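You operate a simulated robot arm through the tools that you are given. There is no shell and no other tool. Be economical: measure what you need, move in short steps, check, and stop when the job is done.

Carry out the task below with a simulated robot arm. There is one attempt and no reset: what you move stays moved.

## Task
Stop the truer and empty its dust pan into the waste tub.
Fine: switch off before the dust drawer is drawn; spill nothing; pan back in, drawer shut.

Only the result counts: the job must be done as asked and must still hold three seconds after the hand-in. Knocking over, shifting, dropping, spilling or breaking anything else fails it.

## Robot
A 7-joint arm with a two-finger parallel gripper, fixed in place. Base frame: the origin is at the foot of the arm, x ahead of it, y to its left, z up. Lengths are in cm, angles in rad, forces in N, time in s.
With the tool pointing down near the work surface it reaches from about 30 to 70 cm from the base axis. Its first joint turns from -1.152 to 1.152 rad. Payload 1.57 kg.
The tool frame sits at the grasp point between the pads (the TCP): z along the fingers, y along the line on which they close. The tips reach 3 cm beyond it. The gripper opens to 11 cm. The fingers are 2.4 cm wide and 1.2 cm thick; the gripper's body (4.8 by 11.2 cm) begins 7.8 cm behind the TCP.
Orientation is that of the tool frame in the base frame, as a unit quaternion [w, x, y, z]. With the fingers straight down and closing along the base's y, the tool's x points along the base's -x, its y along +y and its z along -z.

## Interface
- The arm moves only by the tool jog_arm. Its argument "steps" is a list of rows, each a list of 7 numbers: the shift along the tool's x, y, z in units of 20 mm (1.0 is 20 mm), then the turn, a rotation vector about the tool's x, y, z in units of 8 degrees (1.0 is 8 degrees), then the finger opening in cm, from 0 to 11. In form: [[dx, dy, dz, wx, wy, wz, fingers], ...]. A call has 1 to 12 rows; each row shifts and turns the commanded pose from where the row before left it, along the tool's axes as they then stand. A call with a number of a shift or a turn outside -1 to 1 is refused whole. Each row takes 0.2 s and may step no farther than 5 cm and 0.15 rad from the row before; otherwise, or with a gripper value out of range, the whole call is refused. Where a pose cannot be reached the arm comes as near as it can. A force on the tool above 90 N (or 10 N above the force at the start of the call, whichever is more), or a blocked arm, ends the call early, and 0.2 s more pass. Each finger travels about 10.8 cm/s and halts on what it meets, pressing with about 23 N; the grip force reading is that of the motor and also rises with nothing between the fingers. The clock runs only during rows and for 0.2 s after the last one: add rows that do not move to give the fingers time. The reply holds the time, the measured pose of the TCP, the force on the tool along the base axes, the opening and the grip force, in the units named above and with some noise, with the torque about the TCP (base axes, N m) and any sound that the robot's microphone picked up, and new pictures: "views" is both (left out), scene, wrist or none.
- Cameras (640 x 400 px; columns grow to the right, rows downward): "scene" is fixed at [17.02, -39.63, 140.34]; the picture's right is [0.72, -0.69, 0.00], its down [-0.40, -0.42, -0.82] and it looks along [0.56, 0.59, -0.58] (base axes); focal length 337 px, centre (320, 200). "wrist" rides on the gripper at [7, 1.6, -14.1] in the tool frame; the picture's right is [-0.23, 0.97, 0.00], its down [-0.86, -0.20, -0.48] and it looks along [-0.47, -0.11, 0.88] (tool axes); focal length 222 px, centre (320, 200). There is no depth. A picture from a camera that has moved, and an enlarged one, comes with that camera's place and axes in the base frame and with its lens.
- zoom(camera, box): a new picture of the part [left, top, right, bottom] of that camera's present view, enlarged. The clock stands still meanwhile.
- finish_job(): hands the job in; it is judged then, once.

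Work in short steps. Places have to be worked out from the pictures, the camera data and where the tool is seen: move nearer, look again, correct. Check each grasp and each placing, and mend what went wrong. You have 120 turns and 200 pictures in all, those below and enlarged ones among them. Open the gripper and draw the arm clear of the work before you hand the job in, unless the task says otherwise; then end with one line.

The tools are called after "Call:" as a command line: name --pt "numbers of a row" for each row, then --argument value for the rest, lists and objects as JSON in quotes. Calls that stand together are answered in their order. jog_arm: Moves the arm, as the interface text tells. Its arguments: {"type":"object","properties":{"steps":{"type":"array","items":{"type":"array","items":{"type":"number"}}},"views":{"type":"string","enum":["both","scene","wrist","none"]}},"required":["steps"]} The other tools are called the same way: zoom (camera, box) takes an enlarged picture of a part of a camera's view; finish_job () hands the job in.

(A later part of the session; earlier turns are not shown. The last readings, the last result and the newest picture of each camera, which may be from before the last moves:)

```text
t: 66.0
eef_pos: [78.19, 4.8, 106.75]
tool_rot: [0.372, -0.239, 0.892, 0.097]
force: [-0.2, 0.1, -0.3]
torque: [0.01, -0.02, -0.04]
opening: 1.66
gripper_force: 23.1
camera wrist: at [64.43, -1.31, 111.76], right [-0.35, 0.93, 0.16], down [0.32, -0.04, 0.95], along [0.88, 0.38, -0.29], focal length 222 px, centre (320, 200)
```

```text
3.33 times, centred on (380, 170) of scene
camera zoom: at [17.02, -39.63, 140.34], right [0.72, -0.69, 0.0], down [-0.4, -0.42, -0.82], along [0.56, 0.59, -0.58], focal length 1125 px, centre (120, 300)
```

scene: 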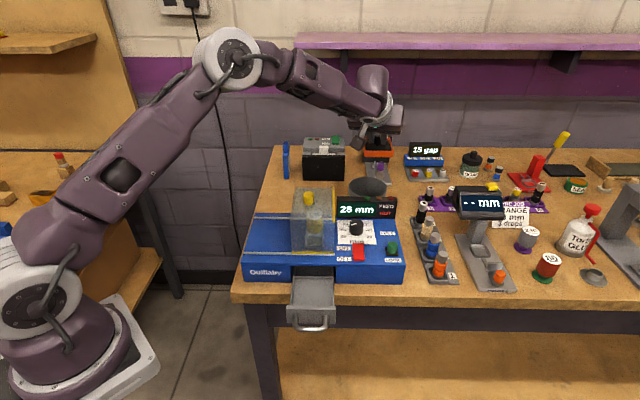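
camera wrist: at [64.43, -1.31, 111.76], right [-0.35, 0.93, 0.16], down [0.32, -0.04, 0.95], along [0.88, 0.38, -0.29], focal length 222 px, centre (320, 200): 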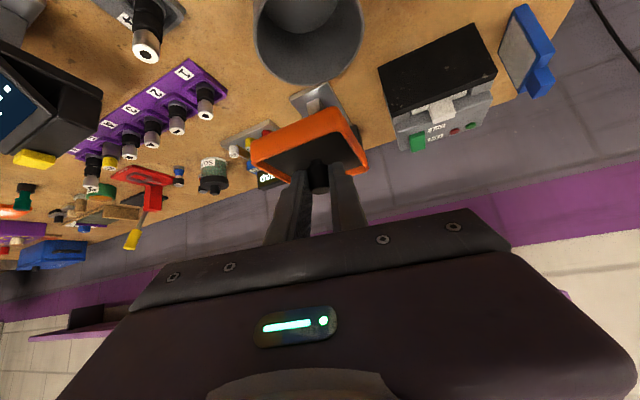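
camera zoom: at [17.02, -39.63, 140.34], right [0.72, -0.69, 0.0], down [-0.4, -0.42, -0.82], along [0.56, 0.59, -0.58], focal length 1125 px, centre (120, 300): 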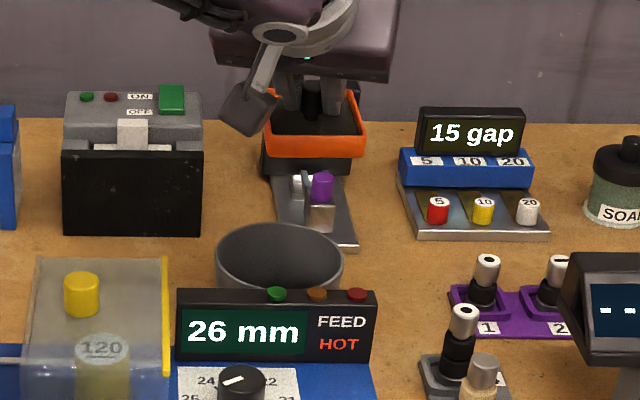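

The pan is level over the tub (tub centre re-estimated about (79,6.7)). I lower it to about 6 cm above the rim.

Call:
jog_arm --pt "0.3 0 0.3 0 0 0 0.5" --pt "0.45 0 0.45 0 0 0 0.5" --pt "0.45 0 0.45 0 0 0 0.5" --pt "0.45 0 0.45 0 0 0 0.5" --pt "0.45 0 0.45 0 0 0 0.5" --pt "0.35 0 0.35 0 0 0 0.5" --pt "0 0 0 0 0 0 0.5"

Call:
zoom --camera "scene" --box '[300, 110, 460, 230]'

Call:
zoom --camera "wrist" --box '[200, 0, 520, 200]'

```text
t: 67.5
eef_pos: [78.29, 4.62, 99.82]
tool_rot: [0.372, -0.239, 0.892, 0.097]
force: [-0.3, -0.6, -1.2]
torque: [0.0, 0.02, 0.01]
opening: 1.64
gripper_force: 22.6
camera wrist: at [64.4, -1.51, 104.76], right [-0.35, 0.93, 0.16], down [0.32, -0.04, 0.95], along [0.88, 0.38, -0.29], focal length 222 px, centre (320, 200)
```

scene: 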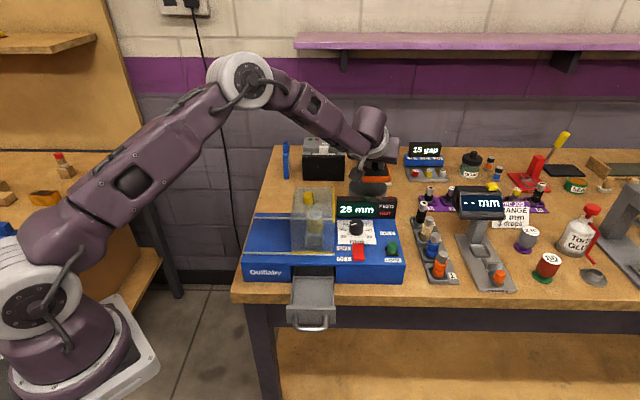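
wrist: 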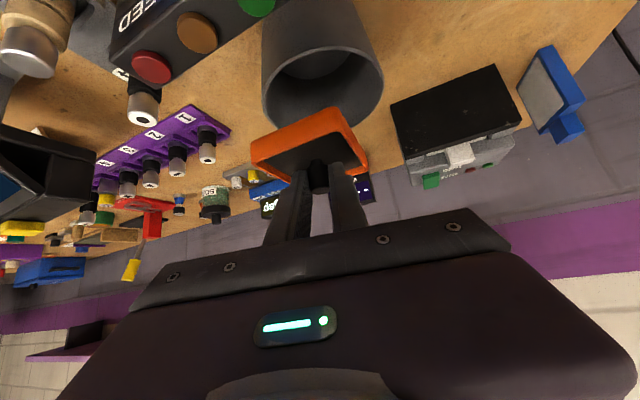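

```text
3.33 times, centred on (380, 170) of scene
camera zoom: at [17.02, -39.63, 140.34], right [0.72, -0.69, 0.0], down [-0.4, -0.42, -0.82], along [0.56, 0.59, -0.58], focal length 1125 px, centre (120, 300)
```

zoom: 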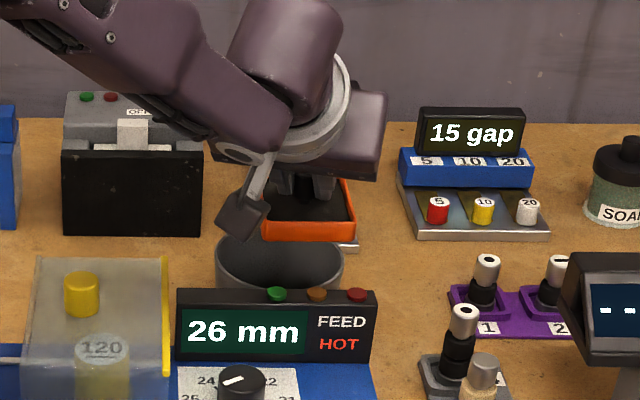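

```text
2.00 times, centred on (360, 100) of wrist
camera zoom: at [64.4, -1.51, 104.76], right [-0.35, 0.93, 0.16], down [0.32, -0.04, 0.95], along [0.88, 0.38, -0.29], focal length 444 px, centre (240, 400)
```

zoom: 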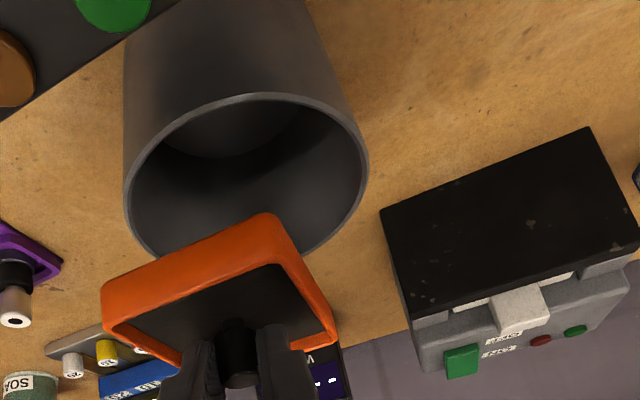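

Position agrees: pan level above the tub mouth. I begin to roll the pan about base x so its +y corner goes down, first 24°.

Call:
jog_arm --pt "0 0 0 0.305 0.249 -0.308 0.5" --pt "0 0 0 0.305 0.249 -0.308 0.5" --pt "0 0 0 0.305 0.249 -0.308 0.5" --pt "0 0 0 0.305 0.249 -0.308 0.5" --pt "0 0 0 0.305 0.249 -0.308 0.5" --pt "0 0 0 0.305 0.249 -0.308 0.5" --pt "0 0 0 0 0 0 0.5"

Call:
zoom --camera "scene" --box '[300, 110, 460, 230]'

Call:
zoom --camera "wrist" --box '[200, 0, 520, 200]'

```text
t: 69.2
eef_pos: [78.19, 4.56, 99.75]
tool_rot: [0.315, -0.311, 0.892, -0.091]
force: [0.1, -0.8, -0.8]
torque: [0.03, 0.04, -0.02]
opening: 1.63
gripper_force: 23.3
camera wrist: at [64.36, 1.08, 106.8], right [-0.35, 0.91, -0.23], down [0.32, 0.35, 0.88], along [0.88, 0.23, -0.42], focal length 222 px, centre (320, 200)
```

scene: 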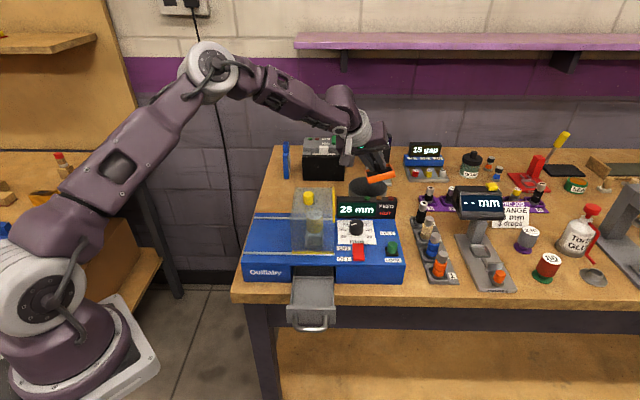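
wrist: 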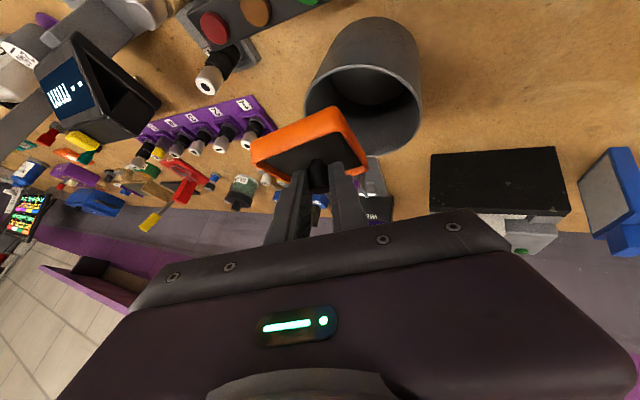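

```text
3.33 times, centred on (380, 170) of scene
camera zoom: at [17.02, -39.63, 140.34], right [0.72, -0.69, 0.0], down [-0.4, -0.42, -0.82], along [0.56, 0.59, -0.58], focal length 1125 px, centre (120, 300)
```

zoom: 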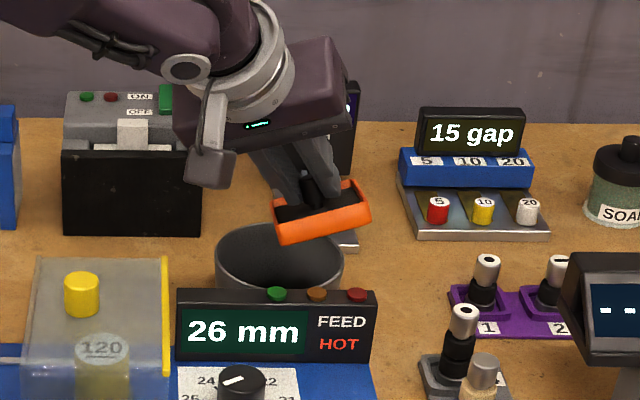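

```text
2.00 times, centred on (360, 100) of wrist
camera zoom: at [64.36, 1.08, 106.8], right [-0.35, 0.91, -0.23], down [0.32, 0.35, 0.88], along [0.88, 0.23, -0.42], focal length 444 px, centre (240, 400)
```

zoom: 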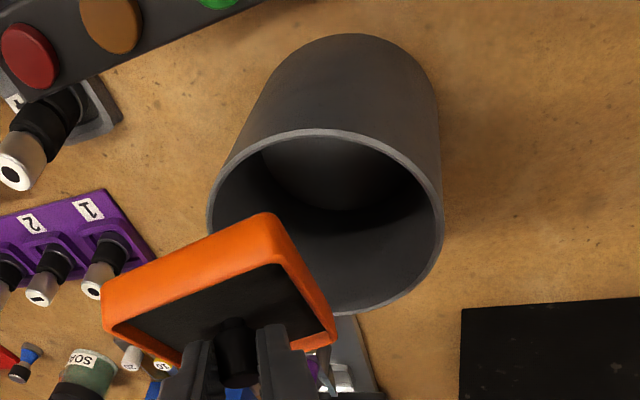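

The lowest corner is at about (79.4,8.8), over the tub mouth. I roll on to about 44°.

Call:
jog_arm --pt "0 0 0 0.305 0.249 -0.308 0.5" --pt "0 0 0 0.305 0.249 -0.308 0.5" --pt "0 0 0 0.305 0.249 -0.308 0.5" --pt "0 0 0 0.305 0.249 -0.308 0.5" --pt "0 0 0 0.305 0.249 -0.308 0.5" --pt "0 0 0 0 0 0 0.5" --views "none"

Call:
zoom --camera "scene" --box '[300, 110, 460, 230]'

Call:
zoom --camera "wrist" --box '[200, 0, 520, 200]'

```text
t: 70.5
eef_pos: [78.21, 4.6, 99.81]
tool_rot: [0.256, -0.36, 0.863, -0.245]
force: [0.8, -0.1, 0.2]
torque: [0.02, 0.01, 0.03]
opening: 1.67
gripper_force: 23.3
```

```text
3.33 times, centred on (380, 170) of scene
camera zoom: at [17.02, -39.63, 140.34], right [0.72, -0.69, 0.0], down [-0.4, -0.42, -0.82], along [0.56, 0.59, -0.58], focal length 1125 px, centre (120, 300)
```

zoom: 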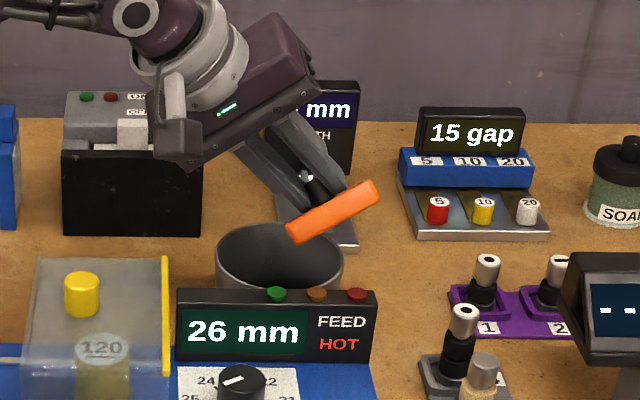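

```text
2.00 times, centred on (360, 100) of wrist
camera zoom: at [64.37, 3.68, 107.53], right [-0.34, 0.77, -0.53], down [0.33, 0.63, 0.71], along [0.88, 0.07, -0.47], focal length 444 px, centre (240, 400)
```

zoom: 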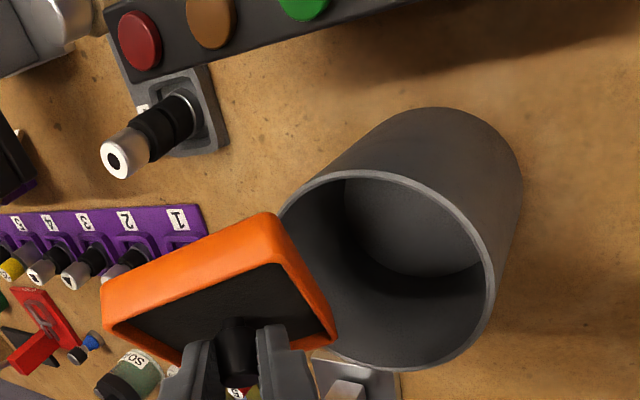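

Nothing is spilt and the corner stays over the tub centre. I roll further to about 68°.

Call:
jog_arm --pt "0 0 0 0.305 0.249 -0.308 0.5" --pt "0 0 0 0.305 0.249 -0.308 0.5" --pt "0 0 0 0.305 0.249 -0.308 0.5" --pt "0 0 0 0.305 0.249 -0.308 0.5" --pt "0 0 0 0.305 0.249 -0.308 0.5" --pt "0 0 0 0.305 0.249 -0.308 0.5" --pt "0 0 0 0 0 0 0.5" --views "none"

Call:
zoom --camera "scene" --box '[300, 110, 460, 230]'

Call:
zoom --camera "wrist" --box '[200, 0, 520, 200]'

```text
t: 72.2
eef_pos: [78.22, 4.61, 99.83]
tool_rot: [0.175, -0.405, 0.794, -0.419]
force: [-0.2, -0.6, -0.5]
torque: [0.01, 0.01, -0.03]
opening: 1.66
gripper_force: 22.8
```

```text
3.33 times, centred on (380, 170) of scene
camera zoom: at [17.02, -39.63, 140.34], right [0.72, -0.69, 0.0], down [-0.4, -0.42, -0.82], along [0.56, 0.59, -0.58], focal length 1125 px, centre (120, 300)
```

zoom: 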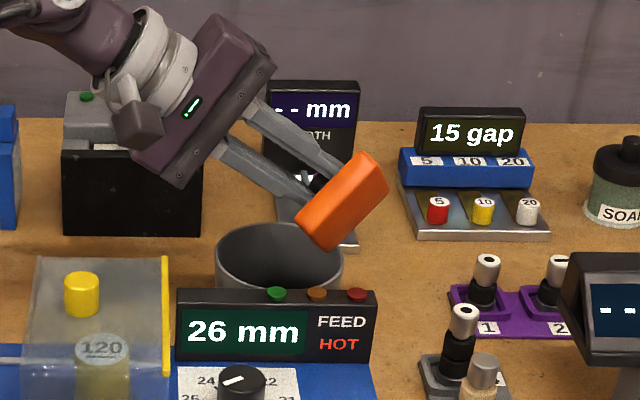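

```text
2.00 times, centred on (360, 100) of wrist
camera zoom: at [64.34, 6.97, 107.27], right [-0.34, 0.49, -0.8], down [0.33, 0.86, 0.39], along [0.88, -0.13, -0.46], focal length 444 px, centre (240, 400)
```

zoom: 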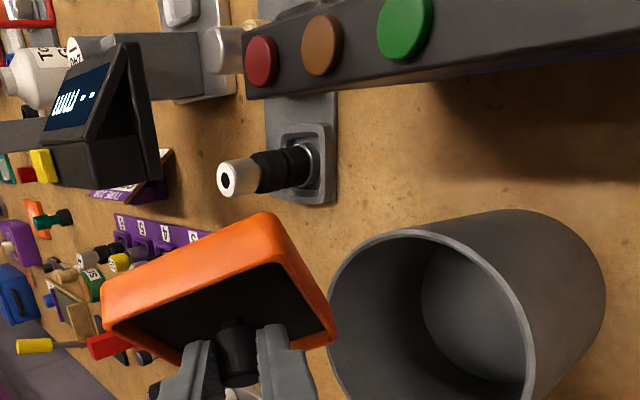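

I zoom on the pan's inside and the tub to see whether the dust has gone.

Call:
zoom --camera "wrist" --box '[240, 90, 380, 200]'

Call:
zoom --camera "scene" --box '[345, 145, 405, 195]'

Call:
zoom --camera "wrist" --box '[350, 100, 510, 220]'

```text
3.64 times, centred on (310, 145) of wrist
camera zoom: at [64.34, 6.97, 107.27], right [-0.34, 0.49, -0.8], down [0.33, 0.86, 0.39], along [0.88, -0.13, -0.46], focal length 808 px, centre (356, 400)
```

zoom: 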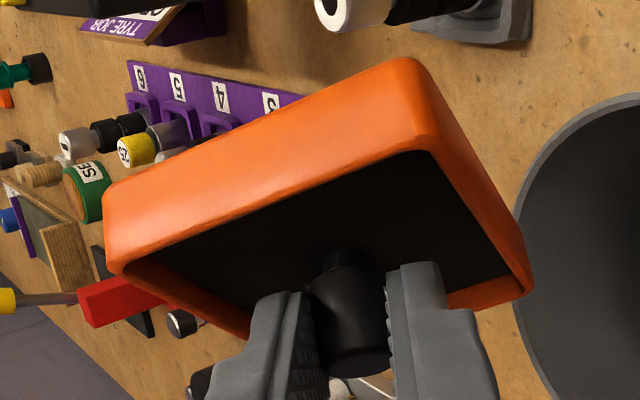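

```text
8.00 times, centred on (375, 170) of scene
camera zoom: at [17.02, -39.63, 140.34], right [0.72, -0.69, 0.0], down [-0.4, -0.42, -0.82], along [0.56, 0.59, -0.58], focal length 2700 px, centre (-120, 440)
```

zoom: 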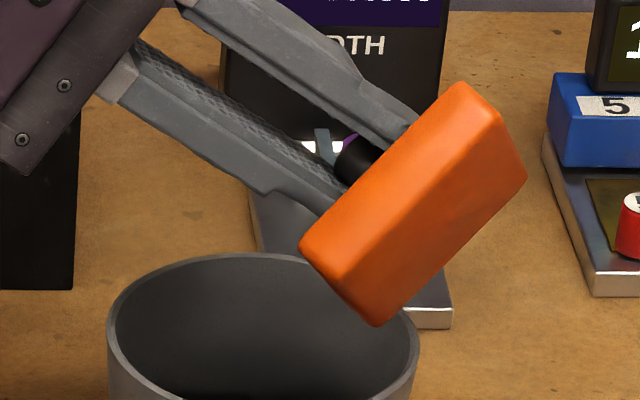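

```text
3.33 times, centred on (430, 160) of wrist
camera zoom: at [64.34, 6.97, 107.27], right [-0.34, 0.49, -0.8], down [0.33, 0.86, 0.39], along [0.88, -0.13, -0.46], focal length 740 px, centre (-47, 333)
```

zoom: 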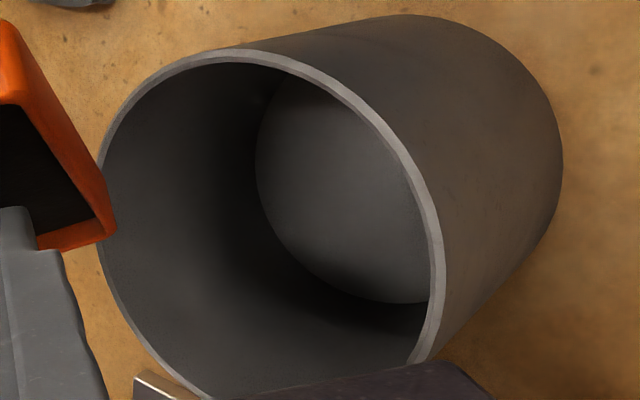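

No dust is visibly leaving at 68°, and nothing lies on the bench. I shift 2 cm toward +y to keep the lip central, then roll on to about 92°.

Call:
jog_arm --pt "-0.395 0.16 -0.26 0 0 0 0.5" --pt "-0.395 0.16 -0.26 0 0 0 0.5" --pt "-0.16 0.05 -0.12 0.305 0.249 -0.308 0.5" --pt "-0.16 0.04 -0.12 0.305 0.249 -0.308 0.5" --pt "-0.16 0.04 -0.12 0.305 0.249 -0.308 0.5" --pt "-0.16 0.03 -0.13 0.305 0.249 -0.308 0.5" --pt "-0.15 0.02 -0.13 0.305 0.249 -0.308 0.5" --pt "-0.15 0.01 -0.13 0.305 0.249 -0.308 0.5" --pt "0 0 0 0 0 0 0.5" --pt "0 0 0 0 0 0 0.5" --views "none"

Call:
zoom --camera "scene" --box '[320, 130, 420, 210]'

Call:
zoom --camera "wrist" --box '[200, 0, 520, 240]'

```text
t: 74.3
eef_pos: [78.39, 9.09, 99.78]
tool_rot: [0.088, -0.432, 0.69, -0.575]
force: [-0.1, -0.3, -0.5]
torque: [0.03, 0.03, 0.0]
opening: 1.67
gripper_force: 23.3
```

```text
5.00 times, centred on (370, 170) of scene
camera zoom: at [17.02, -39.63, 140.34], right [0.72, -0.69, 0.0], down [-0.4, -0.42, -0.82], along [0.56, 0.59, -0.58], focal length 1687 px, centre (70, 350)
```

zoom: 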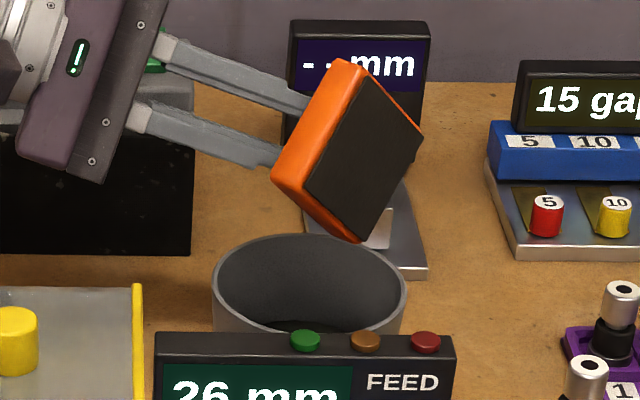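

```text
1.67 times, centred on (360, 120) of wrist
camera zoom: at [64.5, 14.22, 105.6], right [-0.34, 0.13, -0.93], down [0.33, 0.94, 0.01], along [0.88, -0.3, -0.37], focal length 370 px, centre (253, 333)
```

zoom: 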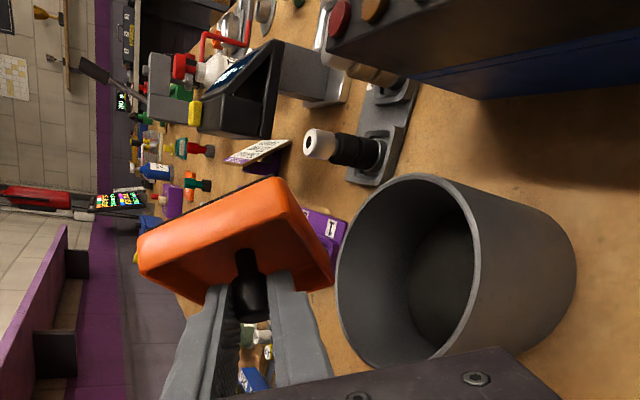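

The pan's inside is now bare orange and the tub floor has turned black: the dust went into the tub. I check closely for residue or spills.

Call:
zoom --camera "wrist" --box '[260, 80, 380, 180]'

Call:
zoom --camera "wrist" --box '[380, 90, 560, 230]'

```text
4.00 times, centred on (320, 130) of wrist
camera zoom: at [64.5, 14.22, 105.6], right [-0.34, 0.13, -0.93], down [0.33, 0.94, 0.01], along [0.88, -0.3, -0.37], focal length 888 px, centre (320, 480)
```

zoom: 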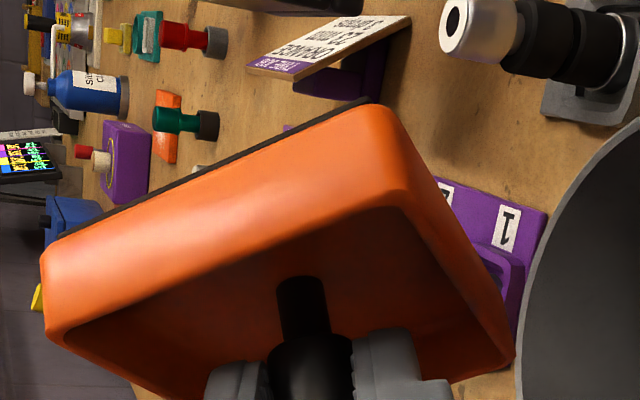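

```text
2.86 times, centred on (470, 160) of wrist
camera zoom: at [64.5, 14.22, 105.6], right [-0.34, 0.13, -0.93], down [0.33, 0.94, 0.01], along [0.88, -0.3, -0.37], focal length 635 px, centre (-109, 314)
```

zoom: 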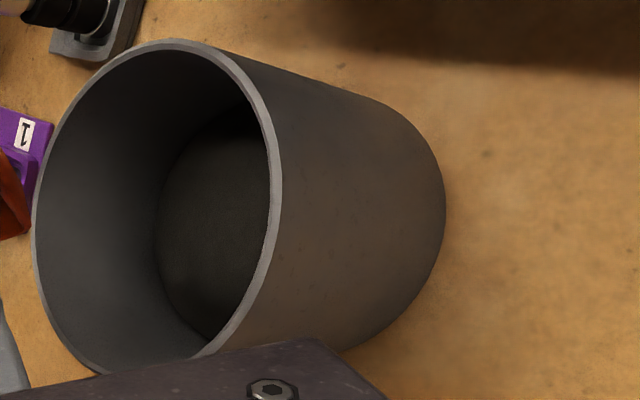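

Pan is empty with no spill to be seen. I roll it back level.

Call:
jog_arm --pt "0 0 0 -0.58 -0.473 0.585 0.5" --pt "0 0 0 -0.58 -0.473 0.585 0.5" --pt "0 0 0 -0.58 -0.473 0.585 0.5" --pt "0 0 0 -0.58 -0.473 0.585 0.5" --pt "0 0 0 -0.58 -0.473 0.585 0.5" --pt "0 0 0 -0.58 -0.473 0.585 0.5" --pt "0 0 0 -0.58 -0.473 0.585 0.5" --pt "0 0 0 -0.58 -0.473 0.585 0.5" --pt "0 0 0 -0.58 -0.473 0.585 0.5" --pt "0 0 0 -0.58 -0.473 0.585 0.5" --pt "0 0 0 -0.58 -0.473 0.585 0.5" --pt "0 0 0 -0.635 -0.518 0.641 0.5" --views "scene"

```text
t: 77.0
eef_pos: [78.34, 9.0, 99.94]
tool_rot: [0.373, -0.238, 0.892, 0.097]
force: [-0.1, 0.1, -0.5]
torque: [0.0, 0.03, -0.02]
opening: 1.63
gripper_force: 23.5
```

scene: 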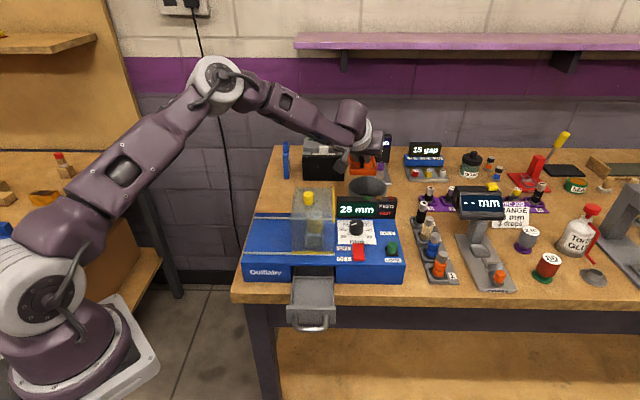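

Level again. I rise and carry the empty pan back along the same path.

Call:
jog_arm --pt "-0.6 0 -0.6 0 0 0 0.5" --pt "-0.6 0 -0.6 0 0 0 0.5" --pt "-0.6 0 -0.6 0 0 0 0.5" --pt "-0.6 0 -0.6 0 0 0 0.5" --pt "0.616 -0.26 -0.617 0 0 0 0.5" --pt "0.616 -0.26 -0.617 0 0 0 0.5" --pt "0.616 -0.26 -0.617 0 0 0 0.5" --pt "0.616 -0.26 -0.617 0 0 0 0.5" --pt "0.616 -0.26 -0.617 0 0 0 0.5" --pt "0.616 -0.26 -0.617 0 0 0 0.5" --pt "0.616 -0.26 -0.617 0 0 0 0.5" --pt "0.616 -0.26 -0.617 0 0 0 0.5" --views "none"

Call:
jog_arm --pt "0.616 -0.26 -0.617 0 0 0 0.5" --pt "0.616 -0.26 -0.617 0 0 0 0.5" --pt "0.616 -0.26 -0.617 0 0 0 0.5" --pt "0.616 -0.26 -0.617 0 0 0 0.5" --pt "0.616 -0.26 -0.617 0 0 0 0.5" --pt "0.616 -0.26 -0.617 0 0 0 0.5" --pt "0.616 -0.26 -0.617 0 0 0 0.5" --pt "0.616 -0.26 -0.617 0 0 0 0.5" --pt "0.616 -0.26 -0.617 0 0 0 0.5" --pt "0.616 -0.26 -0.617 0 0 0 0.5" --pt "0.3 -0.13 -0.3 0 0 0 0.5" --pt "0 0 0 0 0 0 0.5" --views "scene"

```text
t: 79.5
eef_pos: [68.36, -1.42, 106.54]
tool_rot: [0.372, -0.239, 0.892, 0.096]
force: [-0.2, -0.4, -0.3]
torque: [0.02, 0.02, -0.02]
opening: 1.65
gripper_force: 23.1
```

```text
t: 82.2
eef_pos: [55.2, -15.17, 106.4]
tool_rot: [0.372, -0.237, 0.892, 0.095]
force: [1.2, 0.0, -0.8]
torque: [-0.01, 0.03, -0.01]
opening: 1.67
gripper_force: 23.0
```

scene: 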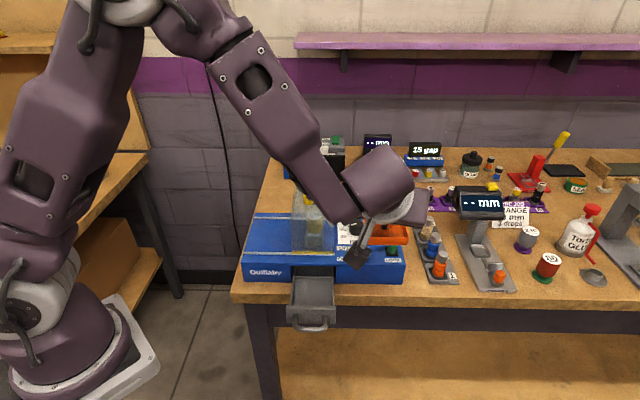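

I move left to above the drawer seat and come down part way.

Call:
jog_arm --pt "0.212 0.834 -0.217 0 0 0 0.5" --pt "0.212 0.834 -0.217 0 0 0 0.5" --pt "0.212 0.834 -0.217 0 0 0 0.5" --pt "0.212 0.834 -0.217 0 0 0 0.5" --pt "0.212 0.834 -0.217 0 0 0 0.5" --pt "0.212 0.834 -0.217 0 0 0 0.5" --pt "0.212 0.834 -0.217 0 0 0 0.5" --pt "0.6 0 0.6 0 0 0 0.5" --pt "0.6 0 0.6 0 0 0 0.5" --pt "0.6 0 0.6 0 0 0 0.5" --pt "0.6 0 0.6 0 0 0 0.5" --pt "0 0 0 0 0 0 0.5"

Call:
zoom --camera "scene" --box '[240, 220, 400, 340]'

Call:
zoom --camera "wrist" --box '[200, 0, 440, 200]'

```text
t: 84.8
eef_pos: [46.13, -7.54, 105.78]
tool_rot: [0.369, -0.239, 0.893, 0.097]
force: [0.4, 0.4, 0.2]
torque: [-0.03, 0.0, 0.01]
opening: 1.65
gripper_force: 23.1
out of reach, approached as far as the arm can: row 7, 8, 9, 10, 11
camera wrist: at [32.4, -13.62, 110.92], right [-0.35, 0.93, 0.16], down [0.33, -0.04, 0.94], along [0.88, 0.38, -0.29], focal length 222 px, centre (320, 200)
```

scene: 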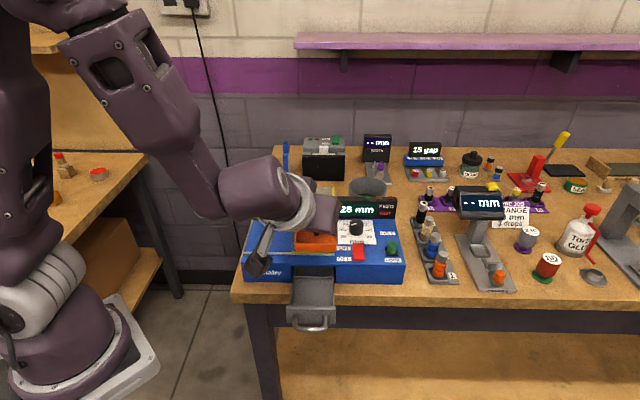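
wrist: 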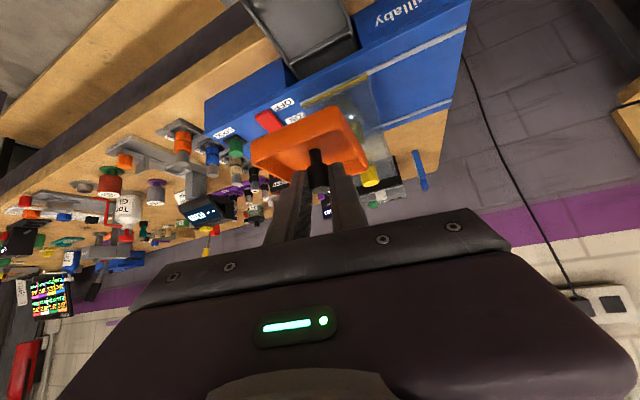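

```text
3.33 times, centred on (320, 280) of scene
camera zoom: at [17.02, -39.63, 140.34], right [0.72, -0.69, 0.0], down [-0.4, -0.42, -0.82], along [0.56, 0.59, -0.58], focal length 1125 px, centre (320, -67)
```

zoom: 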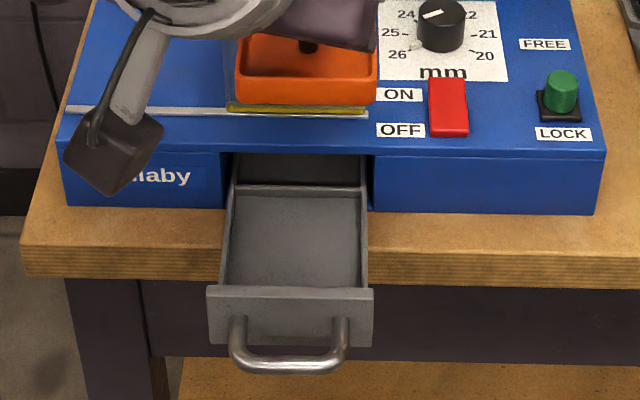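

```text
2.00 times, centred on (320, 100) of wrist
camera zoom: at [32.4, -13.62, 110.92], right [-0.35, 0.93, 0.16], down [0.33, -0.04, 0.94], along [0.88, 0.38, -0.29], focal length 444 px, centre (320, 400)
```

zoom: 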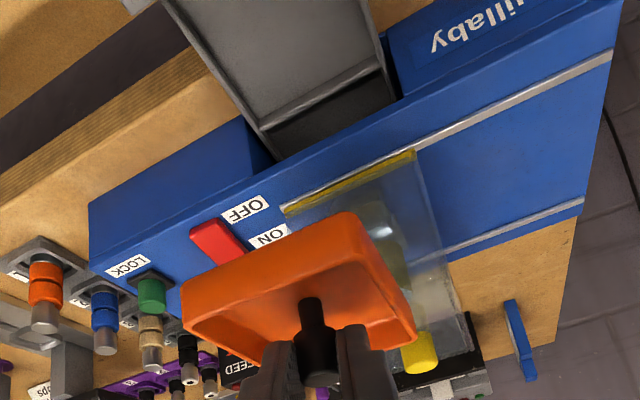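

The inner reach limit blocks the descent with this lean, and the empty drawer slid out about 0.8 cm when the pan left it. The pan is empty, so I reduce the lean by 8° (the pan tips slightly) to regain reach, then see the pose.

Call:
jog_arm --pt "0 0 0 0 0.5 0 0.5" --pt "0 0 0 0 0.5 0 0.5" --pt "0 0 0 0 0 0 0.5" --views "none"

```text
t: 85.5
eef_pos: [46.24, -7.65, 105.81]
tool_rot: [0.309, -0.245, 0.916, 0.079]
force: [0.5, 0.1, -0.1]
torque: [0.02, 0.0, 0.04]
opening: 1.64
gripper_force: 22.6
```

Pose as intended. I descend toward the drawer to about 5 cm above the seat.

Call:
jog_arm --pt "0.583 0.045 0.687 0 0 0 0.5" --pt "0.583 0.045 0.687 0 0 0 0.5" --pt "0.583 0.045 0.687 0 0 0 0.5" --pt "0.583 0.045 0.687 0 0 0 0.5" --pt "0.583 0.045 0.687 0 0 0 0.5" --pt "0.583 0.045 0.687 0 0 0 0.5" --pt "0 0 0 0 0 0 0.5"

Call:
zoom --camera "scene" --box '[240, 220, 400, 340]'

Call:
zoom --camera "wrist" --box '[200, 0, 440, 200]'

```text
t: 87.2
eef_pos: [45.29, -7.47, 95.03]
tool_rot: [0.309, -0.245, 0.915, 0.08]
force: [-0.3, -0.3, -0.9]
torque: [0.0, 0.03, 0.01]
opening: 1.65
gripper_force: 22.6
camera wrist: at [32.11, -13.08, 102.02], right [-0.33, 0.94, 0.13], down [0.44, 0.03, 0.9], along [0.84, 0.35, -0.42], focal length 222 px, centre (320, 200)
```

scene: 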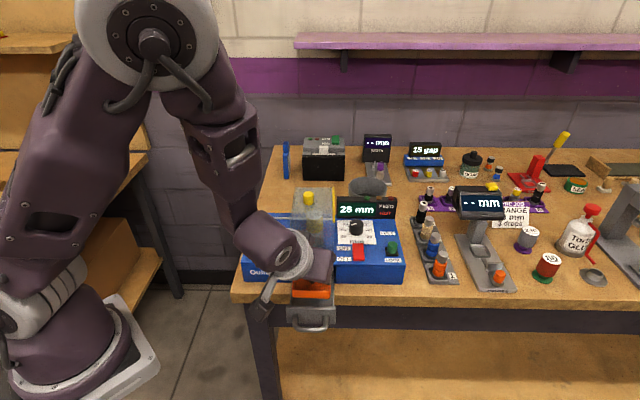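
wrist: 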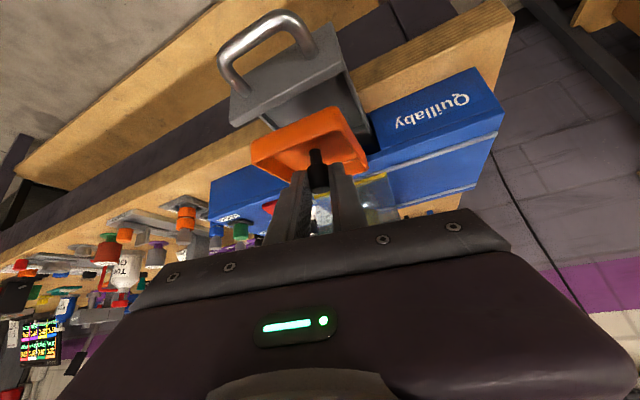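

```text
3.33 times, centred on (320, 280) of scene
camera zoom: at [17.02, -39.63, 140.34], right [0.72, -0.69, 0.0], down [-0.4, -0.42, -0.82], along [0.56, 0.59, -0.58], focal length 1125 px, centre (320, -67)
```

zoom: 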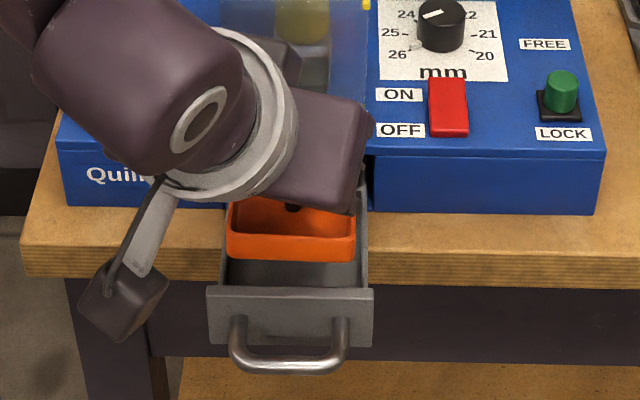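

```text
2.00 times, centred on (320, 100) of wrist
camera zoom: at [32.11, -13.08, 102.02], right [-0.33, 0.94, 0.13], down [0.44, 0.03, 0.9], along [0.84, 0.35, -0.42], focal length 444 px, centre (320, 400)
```

zoom: 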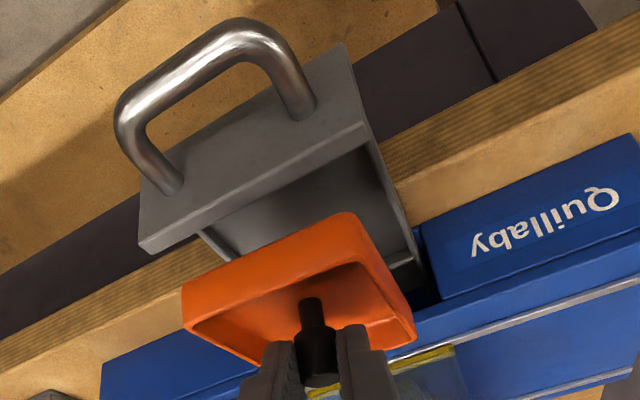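

No reach flags now, and the pan lines up with the drawer. I lower 3.6 cm more and look.

Call:
jog_arm --pt "0.27 -0.07 0.36 0 0 0 0.5" --pt "0.27 0 0.36 0 0 0 0.5" --pt "0.27 0 0.36 0 0 0 0.5" --pt "0.27 0 0.36 0 0 0 0.5" --pt "0 0 0 0 0 0 0.5" --views "none"

Call:
zoom --camera "scene" --box '[270, 250, 350, 310]'

Call:
zoom --camera "wrist" --box '[220, 40, 420, 200]'

```text
t: 88.3
eef_pos: [45.52, -7.55, 91.41]
tool_rot: [0.308, -0.246, 0.916, 0.079]
force: [-0.5, -0.5, -0.3]
torque: [0.0, -0.01, 0.0]
opening: 1.66
gripper_force: 23.5
```

```text
6.67 times, centred on (310, 280) of scene
camera zoom: at [17.02, -39.63, 140.34], right [0.72, -0.69, 0.0], down [-0.4, -0.42, -0.82], along [0.56, 0.59, -0.58], focal length 2250 px, centre (387, -333)
```

zoom: 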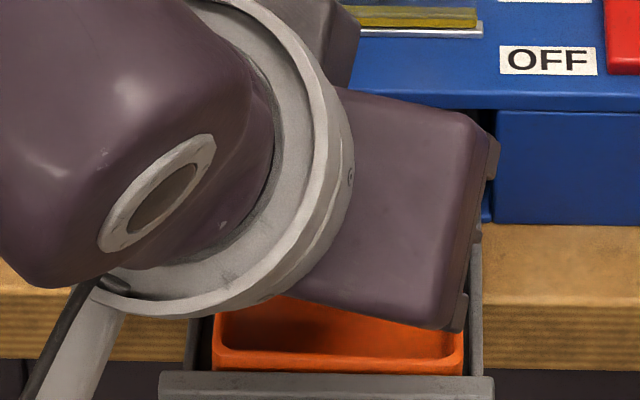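

```text
2.50 times, centred on (320, 120) of wrist
camera zoom: at [32.25, -13.22, 98.49], right [-0.33, 0.94, 0.13], down [0.44, 0.03, 0.9], along [0.84, 0.35, -0.42], focal length 555 px, centre (320, 400)
```

zoom: 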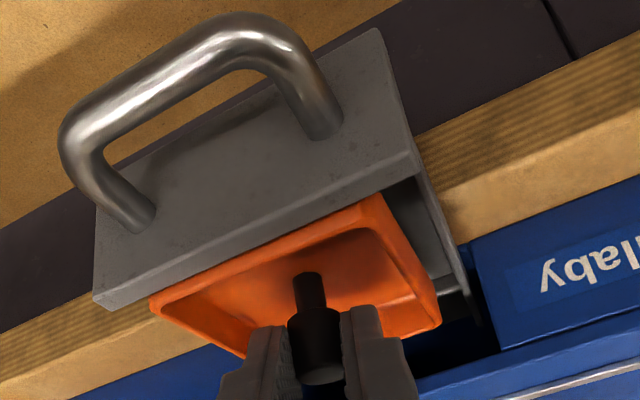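

The pan is inside the drawer's outline, a bit to the right. I shift 0.2 cm left and lower until it touches.

Call:
jog_arm --pt "0.02 0.1 0 0 0 0 0.5" --pt "0.18 0 0.24 0 0 0 0.5" --pt "0.12 0 0.16 0 0 0 0.5" --pt "0 0 0 0 0 0 0.5" --views "none"

Call:
zoom --camera "scene" --box '[270, 250, 350, 310]'

Call:
zoom --camera "wrist" --box '[220, 40, 420, 200]'

```text
t: 89.3
eef_pos: [45.25, -7.48, 90.46]
tool_rot: [0.309, -0.245, 0.916, 0.08]
force: [0.0, -0.2, 0.0]
torque: [-0.03, 0.02, 0.03]
opening: 1.63
gripper_force: 23.0
```

```text
6.67 times, centred on (310, 280) of scene
camera zoom: at [17.02, -39.63, 140.34], right [0.72, -0.69, 0.0], down [-0.4, -0.42, -0.82], along [0.56, 0.59, -0.58], focal length 2250 px, centre (387, -333)
```

zoom: 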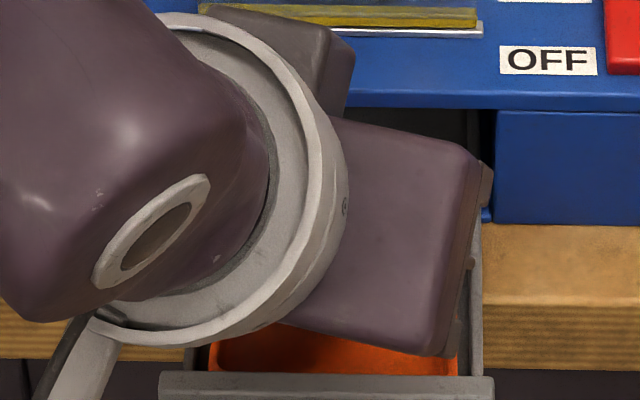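

```text
2.50 times, centred on (320, 120) of wrist
camera zoom: at [32.18, -13.09, 97.48], right [-0.33, 0.94, 0.13], down [0.44, 0.03, 0.9], along [0.84, 0.35, -0.42], focal length 555 px, centre (320, 400)
```

zoom: 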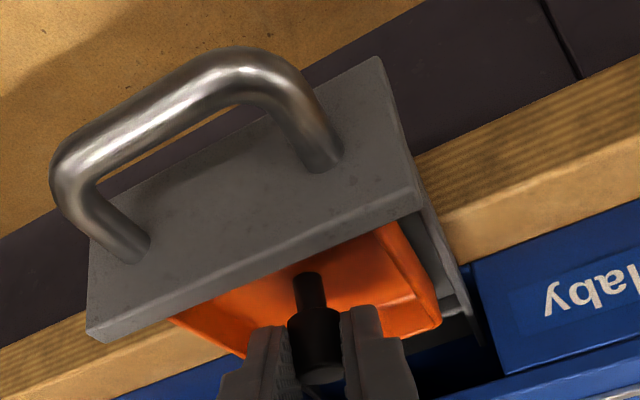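

Still free. I lower further in small steps until contact.

Call:
jog_arm --pt "0.09 0 0.12 0 0 0 0.5" --pt "0.09 0 0.12 0 0 0 0.5" --pt "0.06 0 0.08 0 0 0 0.5" --pt "0 0 0 0 0 0 0.5" --views "none"

Call:
zoom --camera "wrist" --box '[220, 40, 420, 200]'

```text
t: 90.3
eef_pos: [45.32, -7.45, 89.62]
tool_rot: [0.31, -0.245, 0.915, 0.08]
force: [0.0, 0.7, 11.4]
torque: [0.23, -0.66, 0.07]
opening: 1.68
gripper_force: 22.5
```

```text
2.50 times, centred on (320, 120) of wrist
camera zoom: at [32.17, -13.08, 96.69], right [-0.33, 0.94, 0.13], down [0.44, 0.03, 0.9], along [0.84, 0.35, -0.42], focal length 555 px, centre (320, 400)
```

zoom: 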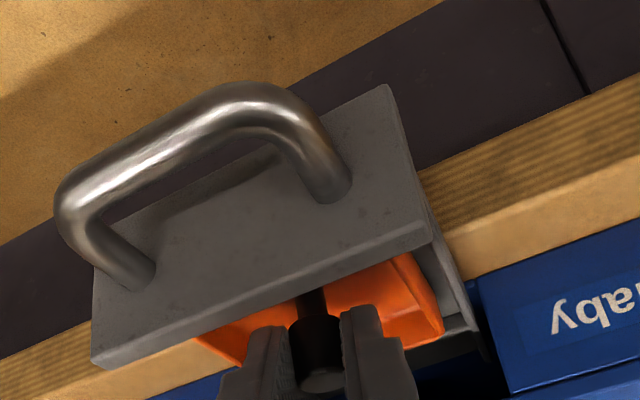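

Contact (11 N). I open the fingers so the pan settles flat, then withdraw straight up.

Call:
jog_arm --pt "0 0 0 0 0 0 2.2" --pt "0 0 0 0 0 0 3.4" --pt "0 0 0 0 0 0 3.4" --pt "-0.3 0 -0.4 0 0 0 3.4" --pt "-0.45 0 -0.6 0 0 0 3.4" --pt "-0.45 0 -0.6 0 0 0 3.4" --pt "-0.5 0 -0.7 0 0 0 3.4" --pt "-0.5 0 -0.7 0 0 0 3.4" --pt "-0.5 0 -0.7 0 0 0 3.4" --pt "-0.5 0 -0.7 0 0 0 3.4" --pt "0 0 0 0 0 0 3.4"

Call:
zoom --camera "scene" --box '[240, 220, 400, 340]'

Call:
zoom --camera "wrist" --box '[200, 0, 440, 200]'

```text
t: 92.8
eef_pos: [45.4, -7.57, 100.43]
tool_rot: [0.308, -0.244, 0.916, 0.079]
force: [-0.1, -0.9, 0.1]
torque: [-0.01, 0.02, -0.03]
opening: 3.41
gripper_force: 0.1
out of reach, approached as far as the arm can: row 10
camera wrist: at [32.24, -13.13, 107.49], right [-0.33, 0.94, 0.13], down [0.44, 0.03, 0.9], along [0.84, 0.35, -0.42], focal length 222 px, centre (320, 200)
```

scene: 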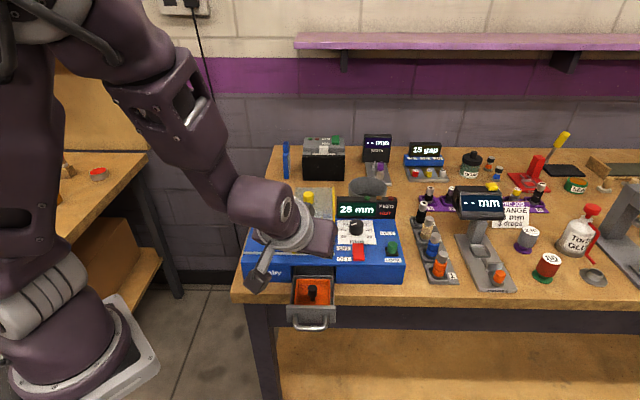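
wrist: 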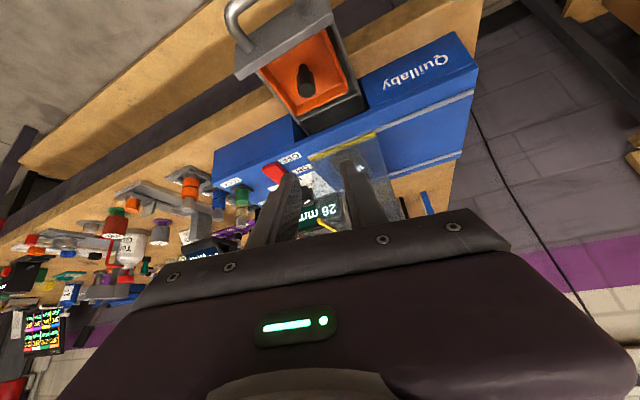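

```text
3.33 times, centred on (320, 280) of scene
camera zoom: at [17.02, -39.63, 140.34], right [0.72, -0.69, 0.0], down [-0.4, -0.42, -0.82], along [0.56, 0.59, -0.58], focal length 1125 px, centre (320, -67)
```

zoom: 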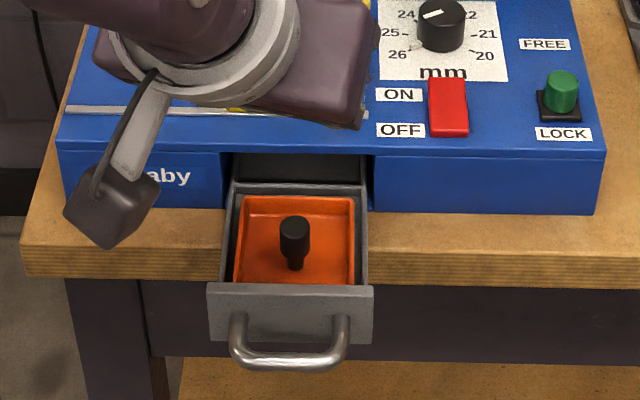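

```text
2.00 times, centred on (320, 100) of wrist
camera zoom: at [32.24, -13.13, 107.49], right [-0.33, 0.94, 0.13], down [0.44, 0.03, 0.9], along [0.84, 0.35, -0.42], focal length 444 px, centre (320, 400)
```

zoom: 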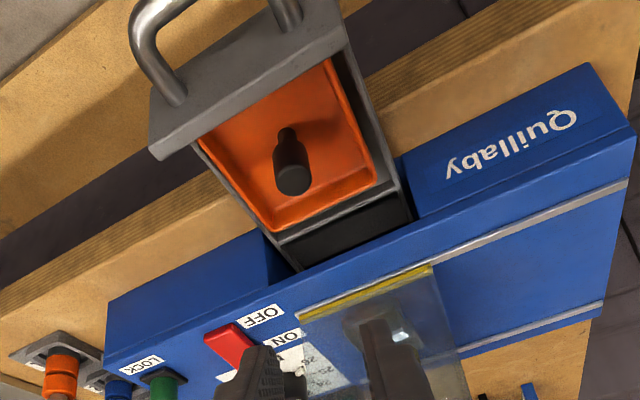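

The pan sits flat in the drawer and is empty. Next I close the fingers, stand the tool upright, and go in front of the handle to push the drawer shut.

Call:
jog_arm --pt "0 0 0 0 1 0 1" --pt "0 0 0 0 1 0 0" --pt "0 0 0 0 1 0 0" --pt "0 0 0 0 1 0 0" --pt "0 0 0 0 0.65 0 0" --pt "0 0 0 0 0 -0.95 0" --pt "0 0 0 0 0 -0.95 0" --pt "0.9 0 0 0 0 0 0" --pt "0.9 0 0 0 0 0 0" --pt "0.9 0 0 0 0 0 0" --pt "0.9 0 0 0 0 0 0" --pt "0.9 0 0 0 0 0 0" --views "scene"

```text
t: 95.3
eef_pos: [38.93, -13.94, 100.47]
tool_rot: [0.0, -0.383, 0.924, -0.003]
force: [0.6, 0.3, 0.3]
torque: [0.0, 0.02, 0.02]
opening: 0.0
gripper_force: 21.2
```

scene: 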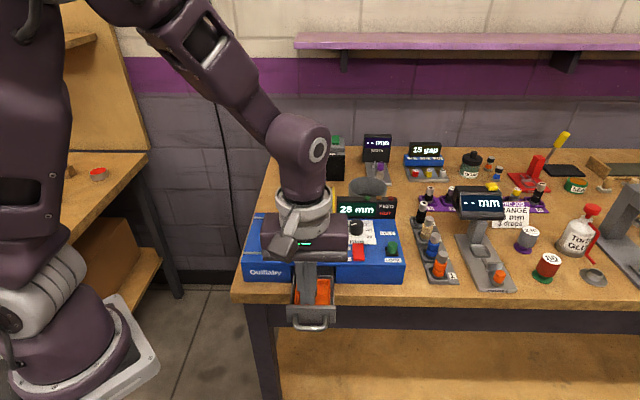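

I move a bit farther out and lower the closed fingertips to bar height in front of the handle (bar at about b≈20 cm depth, e≈37.5).

Call:
jog_arm --pt "0.9 0 0 0 0 0 0" --pt "0 0 0.97 0 0 0 0" --pt "0 0 0.97 0 0 0 0" --pt "0 0 0.97 0 0 0 0" --pt "0 0 0.97 0 0 0 0" --pt "0 0 0.97 0 0 0 0" --pt "0 0 0.97 0 0 0 0" --pt "0 0 0 0 0 0 0"

Call:
zoom --camera "wrist" --box '[200, 0, 440, 200]'

Call:
zoom --camera "scene" --box '[240, 220, 400, 340]'

```text
t: 97.2
eef_pos: [37.8, -15.2, 88.74]
tool_rot: [0.001, -0.383, 0.924, -0.003]
force: [-0.1, -1.1, -0.2]
torque: [0.0, -0.03, -0.04]
opening: 0.01
gripper_force: 21.6
camera wrist: at [31.59, -19.06, 102.95], right [-0.53, 0.85, -0.01], down [0.74, 0.47, 0.48], along [0.41, 0.25, -0.88], focal length 222 px, centre (320, 200)
```

scene: 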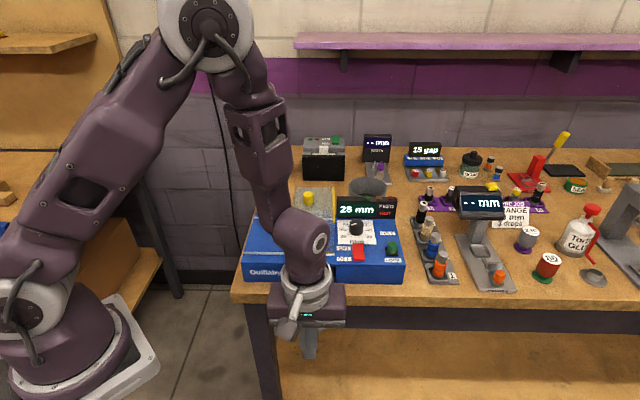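
wrist: 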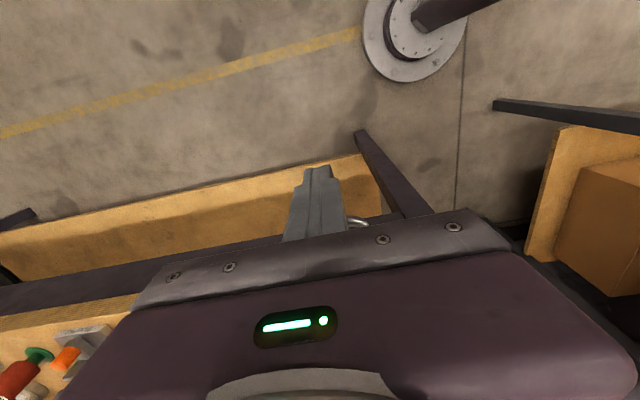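

```text
2.00 times, centred on (320, 100) of wrist
camera zoom: at [31.59, -19.06, 102.95], right [-0.53, 0.85, -0.01], down [0.74, 0.47, 0.48], along [0.41, 0.25, -0.88], focal length 444 px, centre (320, 400)
```

zoom: 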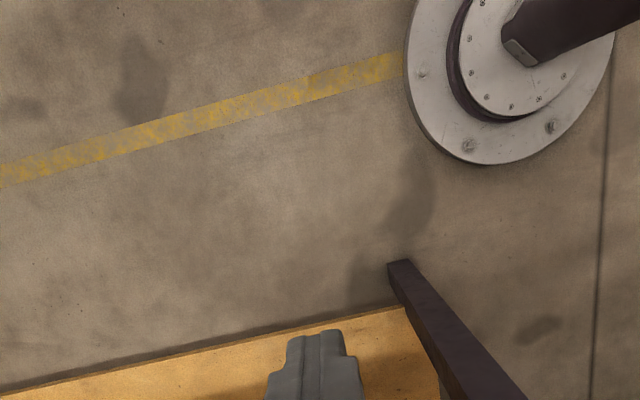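

```text
3.33 times, centred on (320, 280) of scene
camera zoom: at [17.02, -39.63, 140.34], right [0.72, -0.69, 0.0], down [-0.4, -0.42, -0.82], along [0.56, 0.59, -0.58], focal length 1125 px, centre (320, -67)
```

zoom: 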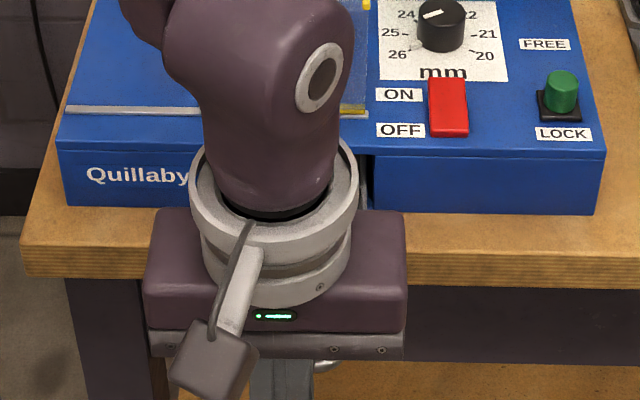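

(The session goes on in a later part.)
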